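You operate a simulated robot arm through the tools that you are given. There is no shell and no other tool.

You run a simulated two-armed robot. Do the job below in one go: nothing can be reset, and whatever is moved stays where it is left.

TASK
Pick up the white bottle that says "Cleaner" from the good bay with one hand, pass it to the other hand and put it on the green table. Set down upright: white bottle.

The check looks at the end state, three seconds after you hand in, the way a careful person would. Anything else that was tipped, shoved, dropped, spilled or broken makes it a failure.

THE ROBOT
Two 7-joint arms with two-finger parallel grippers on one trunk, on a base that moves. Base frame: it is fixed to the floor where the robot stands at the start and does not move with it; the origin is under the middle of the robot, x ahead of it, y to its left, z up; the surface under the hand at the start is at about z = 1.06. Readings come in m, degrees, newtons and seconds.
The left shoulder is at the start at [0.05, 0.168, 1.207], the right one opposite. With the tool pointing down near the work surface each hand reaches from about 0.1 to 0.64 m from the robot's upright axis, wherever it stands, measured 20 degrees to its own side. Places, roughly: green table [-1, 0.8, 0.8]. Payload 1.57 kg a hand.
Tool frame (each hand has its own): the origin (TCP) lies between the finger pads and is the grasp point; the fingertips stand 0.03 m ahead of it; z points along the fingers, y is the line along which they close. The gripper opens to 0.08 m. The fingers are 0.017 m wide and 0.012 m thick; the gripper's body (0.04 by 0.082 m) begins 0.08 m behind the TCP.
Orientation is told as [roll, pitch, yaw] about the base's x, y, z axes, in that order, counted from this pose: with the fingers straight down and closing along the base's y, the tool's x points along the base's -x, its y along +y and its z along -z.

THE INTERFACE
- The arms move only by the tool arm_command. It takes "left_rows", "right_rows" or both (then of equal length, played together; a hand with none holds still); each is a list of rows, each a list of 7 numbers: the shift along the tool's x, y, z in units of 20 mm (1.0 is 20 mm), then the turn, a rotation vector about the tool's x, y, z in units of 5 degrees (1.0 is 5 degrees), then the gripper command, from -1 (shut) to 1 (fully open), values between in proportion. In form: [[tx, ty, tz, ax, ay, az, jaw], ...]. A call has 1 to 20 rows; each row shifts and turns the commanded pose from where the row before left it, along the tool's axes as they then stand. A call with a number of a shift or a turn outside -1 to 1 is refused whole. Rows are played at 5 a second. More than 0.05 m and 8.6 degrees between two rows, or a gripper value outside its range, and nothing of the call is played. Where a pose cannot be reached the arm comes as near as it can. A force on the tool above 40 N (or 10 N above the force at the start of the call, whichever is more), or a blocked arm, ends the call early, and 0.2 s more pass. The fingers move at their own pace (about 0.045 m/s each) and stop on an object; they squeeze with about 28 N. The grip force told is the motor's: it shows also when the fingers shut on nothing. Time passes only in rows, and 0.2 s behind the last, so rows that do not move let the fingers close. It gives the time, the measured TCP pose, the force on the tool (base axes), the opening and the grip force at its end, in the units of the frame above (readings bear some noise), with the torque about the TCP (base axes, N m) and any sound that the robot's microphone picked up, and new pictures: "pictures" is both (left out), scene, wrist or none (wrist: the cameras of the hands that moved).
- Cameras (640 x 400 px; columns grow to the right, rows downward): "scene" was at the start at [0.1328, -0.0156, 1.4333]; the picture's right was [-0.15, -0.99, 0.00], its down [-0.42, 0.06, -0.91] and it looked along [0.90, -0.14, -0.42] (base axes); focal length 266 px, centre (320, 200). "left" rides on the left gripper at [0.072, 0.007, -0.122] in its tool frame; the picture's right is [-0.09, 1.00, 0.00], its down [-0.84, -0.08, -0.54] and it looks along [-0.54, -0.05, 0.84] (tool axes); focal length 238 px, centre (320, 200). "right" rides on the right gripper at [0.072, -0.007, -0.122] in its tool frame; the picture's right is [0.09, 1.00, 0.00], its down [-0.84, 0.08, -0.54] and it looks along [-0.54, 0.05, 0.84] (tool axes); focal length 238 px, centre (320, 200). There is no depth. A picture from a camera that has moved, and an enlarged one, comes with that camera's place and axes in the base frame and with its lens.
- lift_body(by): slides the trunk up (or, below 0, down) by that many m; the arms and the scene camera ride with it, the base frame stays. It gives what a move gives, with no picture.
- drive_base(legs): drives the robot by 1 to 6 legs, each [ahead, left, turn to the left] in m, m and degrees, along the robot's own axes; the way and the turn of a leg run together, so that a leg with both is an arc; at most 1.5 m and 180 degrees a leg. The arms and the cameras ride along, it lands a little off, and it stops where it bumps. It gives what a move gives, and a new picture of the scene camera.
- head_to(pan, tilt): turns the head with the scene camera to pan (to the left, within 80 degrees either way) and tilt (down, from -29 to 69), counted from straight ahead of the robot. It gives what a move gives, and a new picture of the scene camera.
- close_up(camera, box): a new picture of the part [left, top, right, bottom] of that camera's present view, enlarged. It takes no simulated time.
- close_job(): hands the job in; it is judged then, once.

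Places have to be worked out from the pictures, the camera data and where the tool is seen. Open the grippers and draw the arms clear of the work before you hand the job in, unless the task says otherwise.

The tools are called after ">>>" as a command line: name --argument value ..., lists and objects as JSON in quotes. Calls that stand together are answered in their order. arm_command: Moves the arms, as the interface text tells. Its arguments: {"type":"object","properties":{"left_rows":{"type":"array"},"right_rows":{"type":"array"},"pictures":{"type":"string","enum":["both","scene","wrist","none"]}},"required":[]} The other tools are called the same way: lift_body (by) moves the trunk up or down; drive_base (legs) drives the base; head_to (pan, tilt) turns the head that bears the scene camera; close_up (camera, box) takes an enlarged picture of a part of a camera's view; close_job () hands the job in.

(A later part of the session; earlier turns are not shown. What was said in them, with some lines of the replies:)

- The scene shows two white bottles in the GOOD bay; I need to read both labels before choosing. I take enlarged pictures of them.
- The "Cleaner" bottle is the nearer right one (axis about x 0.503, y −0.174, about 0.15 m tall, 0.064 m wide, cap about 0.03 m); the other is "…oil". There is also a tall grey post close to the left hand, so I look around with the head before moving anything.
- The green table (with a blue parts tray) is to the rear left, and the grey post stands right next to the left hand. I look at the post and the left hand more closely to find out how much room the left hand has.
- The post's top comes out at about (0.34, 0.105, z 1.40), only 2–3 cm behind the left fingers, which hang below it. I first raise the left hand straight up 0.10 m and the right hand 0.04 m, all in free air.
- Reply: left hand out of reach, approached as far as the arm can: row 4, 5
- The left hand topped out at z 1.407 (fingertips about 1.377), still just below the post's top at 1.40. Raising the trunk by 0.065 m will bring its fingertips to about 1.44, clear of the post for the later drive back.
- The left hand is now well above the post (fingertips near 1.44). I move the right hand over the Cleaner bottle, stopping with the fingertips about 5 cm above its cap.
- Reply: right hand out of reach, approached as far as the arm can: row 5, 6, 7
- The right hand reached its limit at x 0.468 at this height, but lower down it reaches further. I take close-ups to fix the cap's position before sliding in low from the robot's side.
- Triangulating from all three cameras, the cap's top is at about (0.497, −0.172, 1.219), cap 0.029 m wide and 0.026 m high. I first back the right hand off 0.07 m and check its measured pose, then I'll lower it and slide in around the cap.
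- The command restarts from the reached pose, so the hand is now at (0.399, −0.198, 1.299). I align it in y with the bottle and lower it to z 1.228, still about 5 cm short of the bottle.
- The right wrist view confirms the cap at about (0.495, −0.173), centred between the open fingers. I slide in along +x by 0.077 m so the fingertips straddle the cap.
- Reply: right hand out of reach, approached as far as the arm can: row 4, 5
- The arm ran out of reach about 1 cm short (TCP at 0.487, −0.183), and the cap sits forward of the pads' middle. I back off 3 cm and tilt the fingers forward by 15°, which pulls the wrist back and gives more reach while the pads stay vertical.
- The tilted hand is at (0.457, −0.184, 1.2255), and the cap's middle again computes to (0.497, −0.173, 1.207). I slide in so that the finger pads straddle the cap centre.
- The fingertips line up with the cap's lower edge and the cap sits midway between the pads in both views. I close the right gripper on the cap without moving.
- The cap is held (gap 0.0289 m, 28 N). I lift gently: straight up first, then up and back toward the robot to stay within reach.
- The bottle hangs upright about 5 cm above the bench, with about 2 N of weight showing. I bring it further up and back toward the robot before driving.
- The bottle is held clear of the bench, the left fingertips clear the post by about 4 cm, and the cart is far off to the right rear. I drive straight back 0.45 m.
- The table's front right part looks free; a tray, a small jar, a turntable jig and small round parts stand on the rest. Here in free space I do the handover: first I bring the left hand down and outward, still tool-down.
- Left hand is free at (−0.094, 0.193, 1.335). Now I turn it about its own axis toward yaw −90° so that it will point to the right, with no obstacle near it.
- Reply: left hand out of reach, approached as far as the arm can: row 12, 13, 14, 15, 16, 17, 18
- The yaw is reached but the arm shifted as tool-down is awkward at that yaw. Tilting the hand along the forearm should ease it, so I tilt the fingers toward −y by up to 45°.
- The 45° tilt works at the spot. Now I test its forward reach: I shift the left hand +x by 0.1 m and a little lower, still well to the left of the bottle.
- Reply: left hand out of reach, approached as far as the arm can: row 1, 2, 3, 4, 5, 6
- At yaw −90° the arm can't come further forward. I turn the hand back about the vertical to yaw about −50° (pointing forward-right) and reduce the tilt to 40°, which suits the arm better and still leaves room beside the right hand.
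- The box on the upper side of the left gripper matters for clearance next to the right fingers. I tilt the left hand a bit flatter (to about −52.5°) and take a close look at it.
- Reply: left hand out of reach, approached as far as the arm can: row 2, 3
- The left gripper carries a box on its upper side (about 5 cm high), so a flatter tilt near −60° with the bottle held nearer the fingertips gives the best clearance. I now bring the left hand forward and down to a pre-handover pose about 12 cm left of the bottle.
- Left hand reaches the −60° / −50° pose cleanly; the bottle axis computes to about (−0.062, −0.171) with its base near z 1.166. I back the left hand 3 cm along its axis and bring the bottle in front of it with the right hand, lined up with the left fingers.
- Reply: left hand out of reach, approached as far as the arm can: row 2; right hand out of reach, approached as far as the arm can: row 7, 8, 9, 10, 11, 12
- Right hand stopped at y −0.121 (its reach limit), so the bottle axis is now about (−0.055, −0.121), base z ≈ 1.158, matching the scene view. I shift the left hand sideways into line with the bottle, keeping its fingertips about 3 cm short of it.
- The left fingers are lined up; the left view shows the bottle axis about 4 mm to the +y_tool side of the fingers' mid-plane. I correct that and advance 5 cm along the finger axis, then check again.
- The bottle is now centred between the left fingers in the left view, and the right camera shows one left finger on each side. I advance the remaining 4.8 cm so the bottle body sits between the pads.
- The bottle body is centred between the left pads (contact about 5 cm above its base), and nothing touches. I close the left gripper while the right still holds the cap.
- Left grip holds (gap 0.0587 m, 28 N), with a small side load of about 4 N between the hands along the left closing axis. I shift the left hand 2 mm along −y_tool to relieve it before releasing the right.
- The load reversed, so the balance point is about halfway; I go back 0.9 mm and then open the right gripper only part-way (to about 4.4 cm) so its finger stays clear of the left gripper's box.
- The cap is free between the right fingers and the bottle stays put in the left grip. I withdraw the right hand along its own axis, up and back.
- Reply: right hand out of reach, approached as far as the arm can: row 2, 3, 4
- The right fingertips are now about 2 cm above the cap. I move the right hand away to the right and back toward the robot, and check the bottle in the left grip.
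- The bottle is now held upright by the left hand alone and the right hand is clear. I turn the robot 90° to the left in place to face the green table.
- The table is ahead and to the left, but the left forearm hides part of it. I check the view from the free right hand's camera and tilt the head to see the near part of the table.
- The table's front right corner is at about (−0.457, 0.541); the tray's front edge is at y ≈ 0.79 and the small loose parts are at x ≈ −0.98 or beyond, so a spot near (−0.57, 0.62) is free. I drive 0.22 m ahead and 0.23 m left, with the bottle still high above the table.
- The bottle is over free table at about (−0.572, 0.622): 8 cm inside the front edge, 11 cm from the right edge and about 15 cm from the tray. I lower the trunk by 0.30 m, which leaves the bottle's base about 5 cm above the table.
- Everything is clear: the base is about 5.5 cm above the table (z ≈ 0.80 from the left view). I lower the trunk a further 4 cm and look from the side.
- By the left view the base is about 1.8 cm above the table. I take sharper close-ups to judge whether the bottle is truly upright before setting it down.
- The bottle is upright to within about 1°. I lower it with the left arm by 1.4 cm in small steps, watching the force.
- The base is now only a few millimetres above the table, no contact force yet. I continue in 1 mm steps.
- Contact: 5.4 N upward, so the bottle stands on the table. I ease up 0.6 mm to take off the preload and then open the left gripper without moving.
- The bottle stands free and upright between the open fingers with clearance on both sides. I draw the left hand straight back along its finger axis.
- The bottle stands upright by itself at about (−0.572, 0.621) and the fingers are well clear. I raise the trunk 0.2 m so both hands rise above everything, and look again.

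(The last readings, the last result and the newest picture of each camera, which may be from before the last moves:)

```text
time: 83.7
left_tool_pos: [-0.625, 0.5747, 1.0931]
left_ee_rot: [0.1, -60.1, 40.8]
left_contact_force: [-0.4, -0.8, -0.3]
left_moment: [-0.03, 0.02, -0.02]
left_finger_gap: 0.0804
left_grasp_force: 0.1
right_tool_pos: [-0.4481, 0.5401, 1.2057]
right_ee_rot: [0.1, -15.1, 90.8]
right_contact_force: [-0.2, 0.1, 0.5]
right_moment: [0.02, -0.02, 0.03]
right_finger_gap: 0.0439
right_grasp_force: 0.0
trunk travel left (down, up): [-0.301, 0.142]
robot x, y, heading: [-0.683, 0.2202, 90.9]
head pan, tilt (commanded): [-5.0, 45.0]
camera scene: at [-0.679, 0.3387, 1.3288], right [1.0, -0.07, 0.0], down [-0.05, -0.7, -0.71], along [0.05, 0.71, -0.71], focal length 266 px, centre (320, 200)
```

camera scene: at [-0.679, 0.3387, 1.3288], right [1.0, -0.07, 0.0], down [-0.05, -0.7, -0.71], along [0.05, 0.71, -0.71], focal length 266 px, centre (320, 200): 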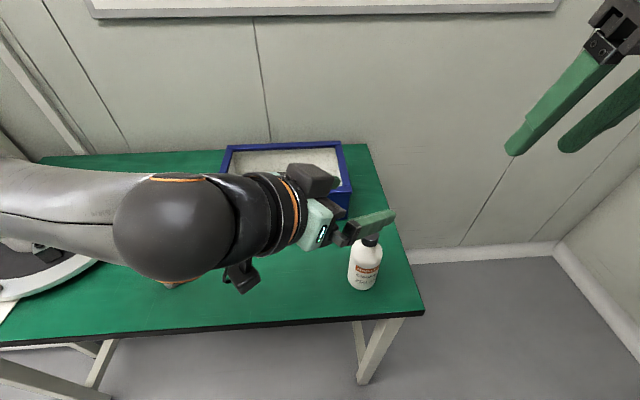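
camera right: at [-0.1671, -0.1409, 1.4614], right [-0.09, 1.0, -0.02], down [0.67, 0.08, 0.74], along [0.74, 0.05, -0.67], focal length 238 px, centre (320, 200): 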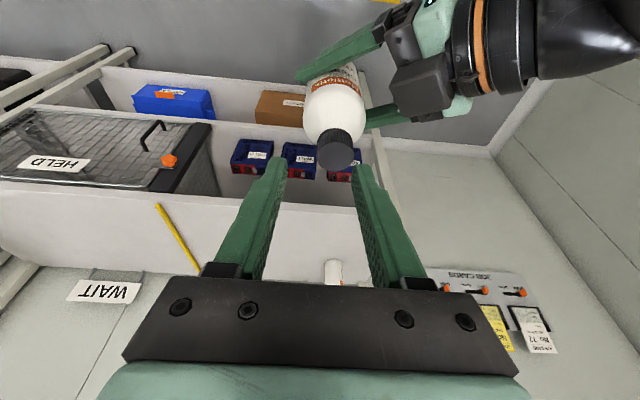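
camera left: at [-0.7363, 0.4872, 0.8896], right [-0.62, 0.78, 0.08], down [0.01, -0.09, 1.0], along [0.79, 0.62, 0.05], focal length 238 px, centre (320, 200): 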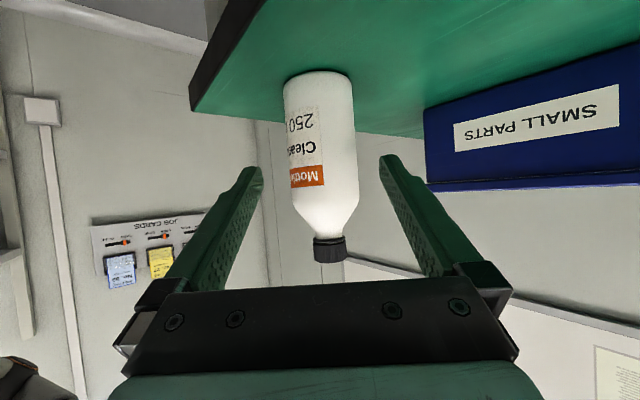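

Both hands are above everything. I drive back 0.3 m to take the arms clear of the table, then open the right gripper fully.

>>> drive_base --legs '[[-0.3, 0, 0]]'

>>> arm_command --left_rows '[[0, 0, 0, 0, 0, 0, 1], [0, 0, 0, 0, 0, 0, 1], [0, 0, 0, 0, 0, 0, 1]]' --right_rows '[[0, 0, 0, 0, 0, 0, 1], [0, 0, 0, 0, 0, 0, 1], [0, 0, 0, 0, 0, 0, 1]]' --pictures "both"

>>> head_to --pan 0 --tilt 25

>>> close_up --camera "scene" --box '[200, 120, 480, 320]'

```text
time: 85.8
left_tool_pos: [-0.6198, 0.2763, 1.093]
left_ee_rot: [0.0, -60.1, 40.7]
left_contact_force: [-0.2, -0.1, 0.9]
left_moment: [-0.01, 0.0, 0.02]
left_finger_gap: 0.08
left_grasp_force: 0.1
right_tool_pos: [-0.4431, 0.2414, 1.2047]
right_ee_rot: [0.1, -15.2, 90.7]
right_contact_force: [0.0, 0.5, -0.4]
right_moment: [0.03, -0.05, 0.02]
right_finger_gap: 0.0441
right_grasp_force: 0.1
trunk travel left (down, up): [-0.301, 0.142]
robot x, y, heading: [-0.6861, -0.0761, 90.5]
head pan, tilt (commanded): [-5.0, 45.0]
camera scene: at [-0.6746, 0.0404, 1.3288], right [1.0, -0.07, 0.0], down [-0.05, -0.7, -0.71], along [0.05, 0.71, -0.71], focal length 266 px, centre (320, 200)
```

scene: 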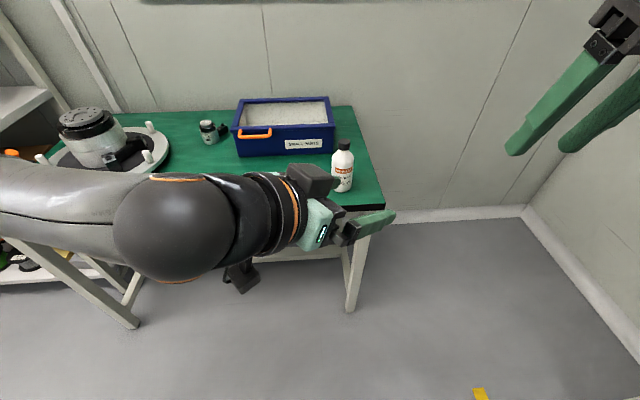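

```text
time: 86.6
left_tool_pos: [-0.6205, 0.2755, 1.0916]
left_ee_rot: [-0.1, -60.0, 40.6]
left_contact_force: [0.2, 0.1, -0.6]
left_moment: [0.0, -0.01, -0.01]
left_finger_gap: 0.0801
left_grasp_force: 0.0
right_tool_pos: [-0.4419, 0.2413, 1.2042]
right_ee_rot: [0.1, -15.0, 90.7]
right_contact_force: [0.0, -0.4, 0.1]
right_moment: [-0.01, 0.0, 0.0]
right_finger_gap: 0.08
right_grasp_force: 0.0
trunk travel left (down, up): [-0.301, 0.142]
robot x, y, heading: [-0.6796, -0.0786, 90.7]
head pan, tilt (commanded): [-5.0, 45.0]
camera scene: at [-0.6746, 0.0409, 1.3288], right [1.0, -0.07, 0.0], down [-0.05, -0.71, -0.71], along [0.05, 0.71, -0.71], focal length 266 px, centre (320, 200)
camera right: at [-0.4359, 0.1392, 1.3029], right [-0.99, -0.1, -0.02], down [-0.09, 0.67, 0.74], along [-0.06, 0.74, -0.67], focal length 238 px, centre (320, 200)
camera left: at [-0.7314, 0.1896, 1.0895], right [-0.62, 0.78, 0.08], down [0.01, -0.09, 1.0], along [0.79, 0.61, 0.05], focal length 238 px, centre (320, 200)
```

scene: 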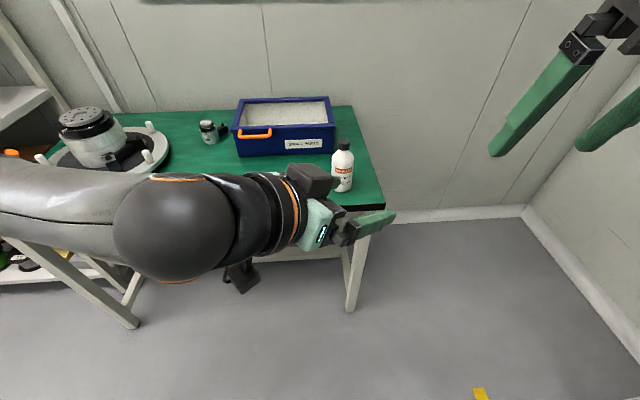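
right: 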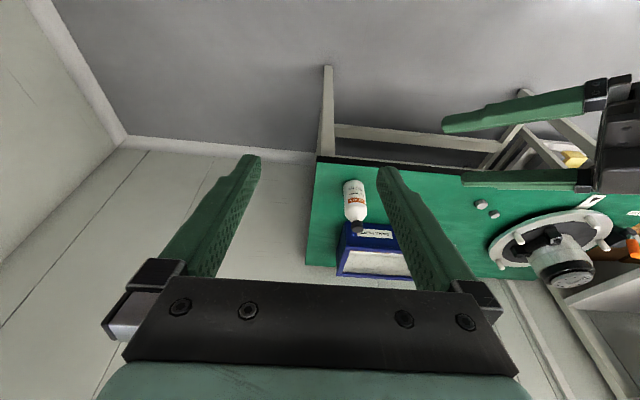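
left: 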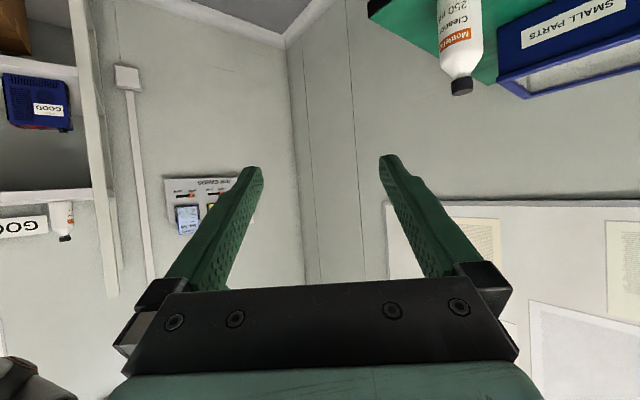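

```text
time: 87.4
left_tool_pos: [-0.6189, 0.2767, 1.0912]
left_ee_rot: [0.0, -60.1, 40.8]
left_contact_force: [0.6, 0.3, 0.7]
left_moment: [-0.01, 0.0, 0.01]
left_finger_gap: 0.0801
left_grasp_force: 0.1
right_tool_pos: [-0.4438, 0.2418, 1.205]
right_ee_rot: [0.0, -15.1, 90.6]
right_contact_force: [-0.4, -0.9, 0.4]
right_moment: [-0.02, -0.01, 0.04]
right_finger_gap: 0.08
right_grasp_force: 0.0
trunk travel left (down, up): [-0.301, 0.142]
robot x, y, heading: [-0.6846, -0.0763, 90.7]
head pan, tilt (commanded): [0.0, 25.0]
camera scene: at [-0.6818, 0.052, 1.3593], right [1.0, 0.01, 0.0], down [0.01, -0.42, -0.91], along [-0.01, 0.91, -0.42], focal length 266 px, centre (320, 200)
```

scene: 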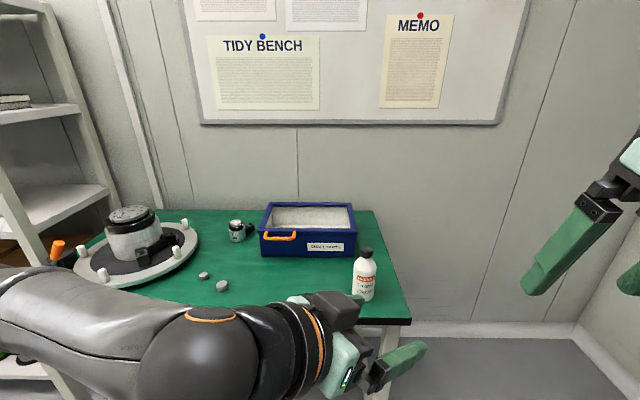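

```text
2.00 times, centred on (340, 220) of scene
camera zoom: at [-0.6818, 0.052, 1.3593], right [1.0, 0.01, 0.0], down [0.01, -0.42, -0.91], along [-0.01, 0.91, -0.42], focal length 532 px, centre (280, 160)
```

zoom: 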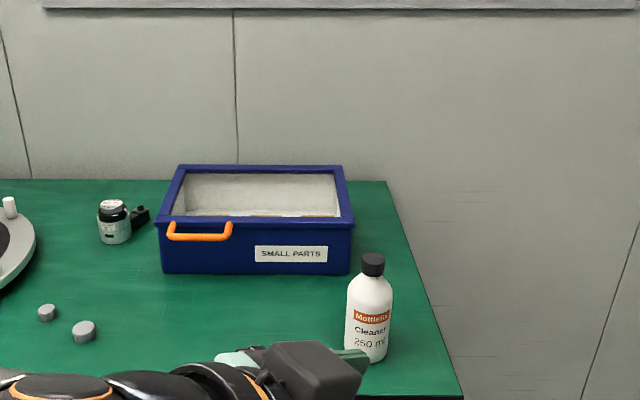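

The Cleaner bottle stands upright on the green table. Nothing else on the table has been moved, the other bottle still stands in the good bay, both grippers are open and the arms are clear. I hand the job in.

>>> close_job

```text
The job is handed in.
```

The white "Cleaner" bottle is standing upright on the green table. It sits near the front right corner, about 8 cm in from the front edge and clear of the parts tray.

I picked it up from the good bay with the right hand, holding it by the cap. I then passed it to the left hand, which gripped the body and set it down on the table.

In the last pictures the bottle stood by itself and the other items on the table looked undisturbed. The other white bottle was still upright in the good bay. Both grippers are open and the arms are drawn back from the table. The job is handed in, but I haven't seen the result of the check.
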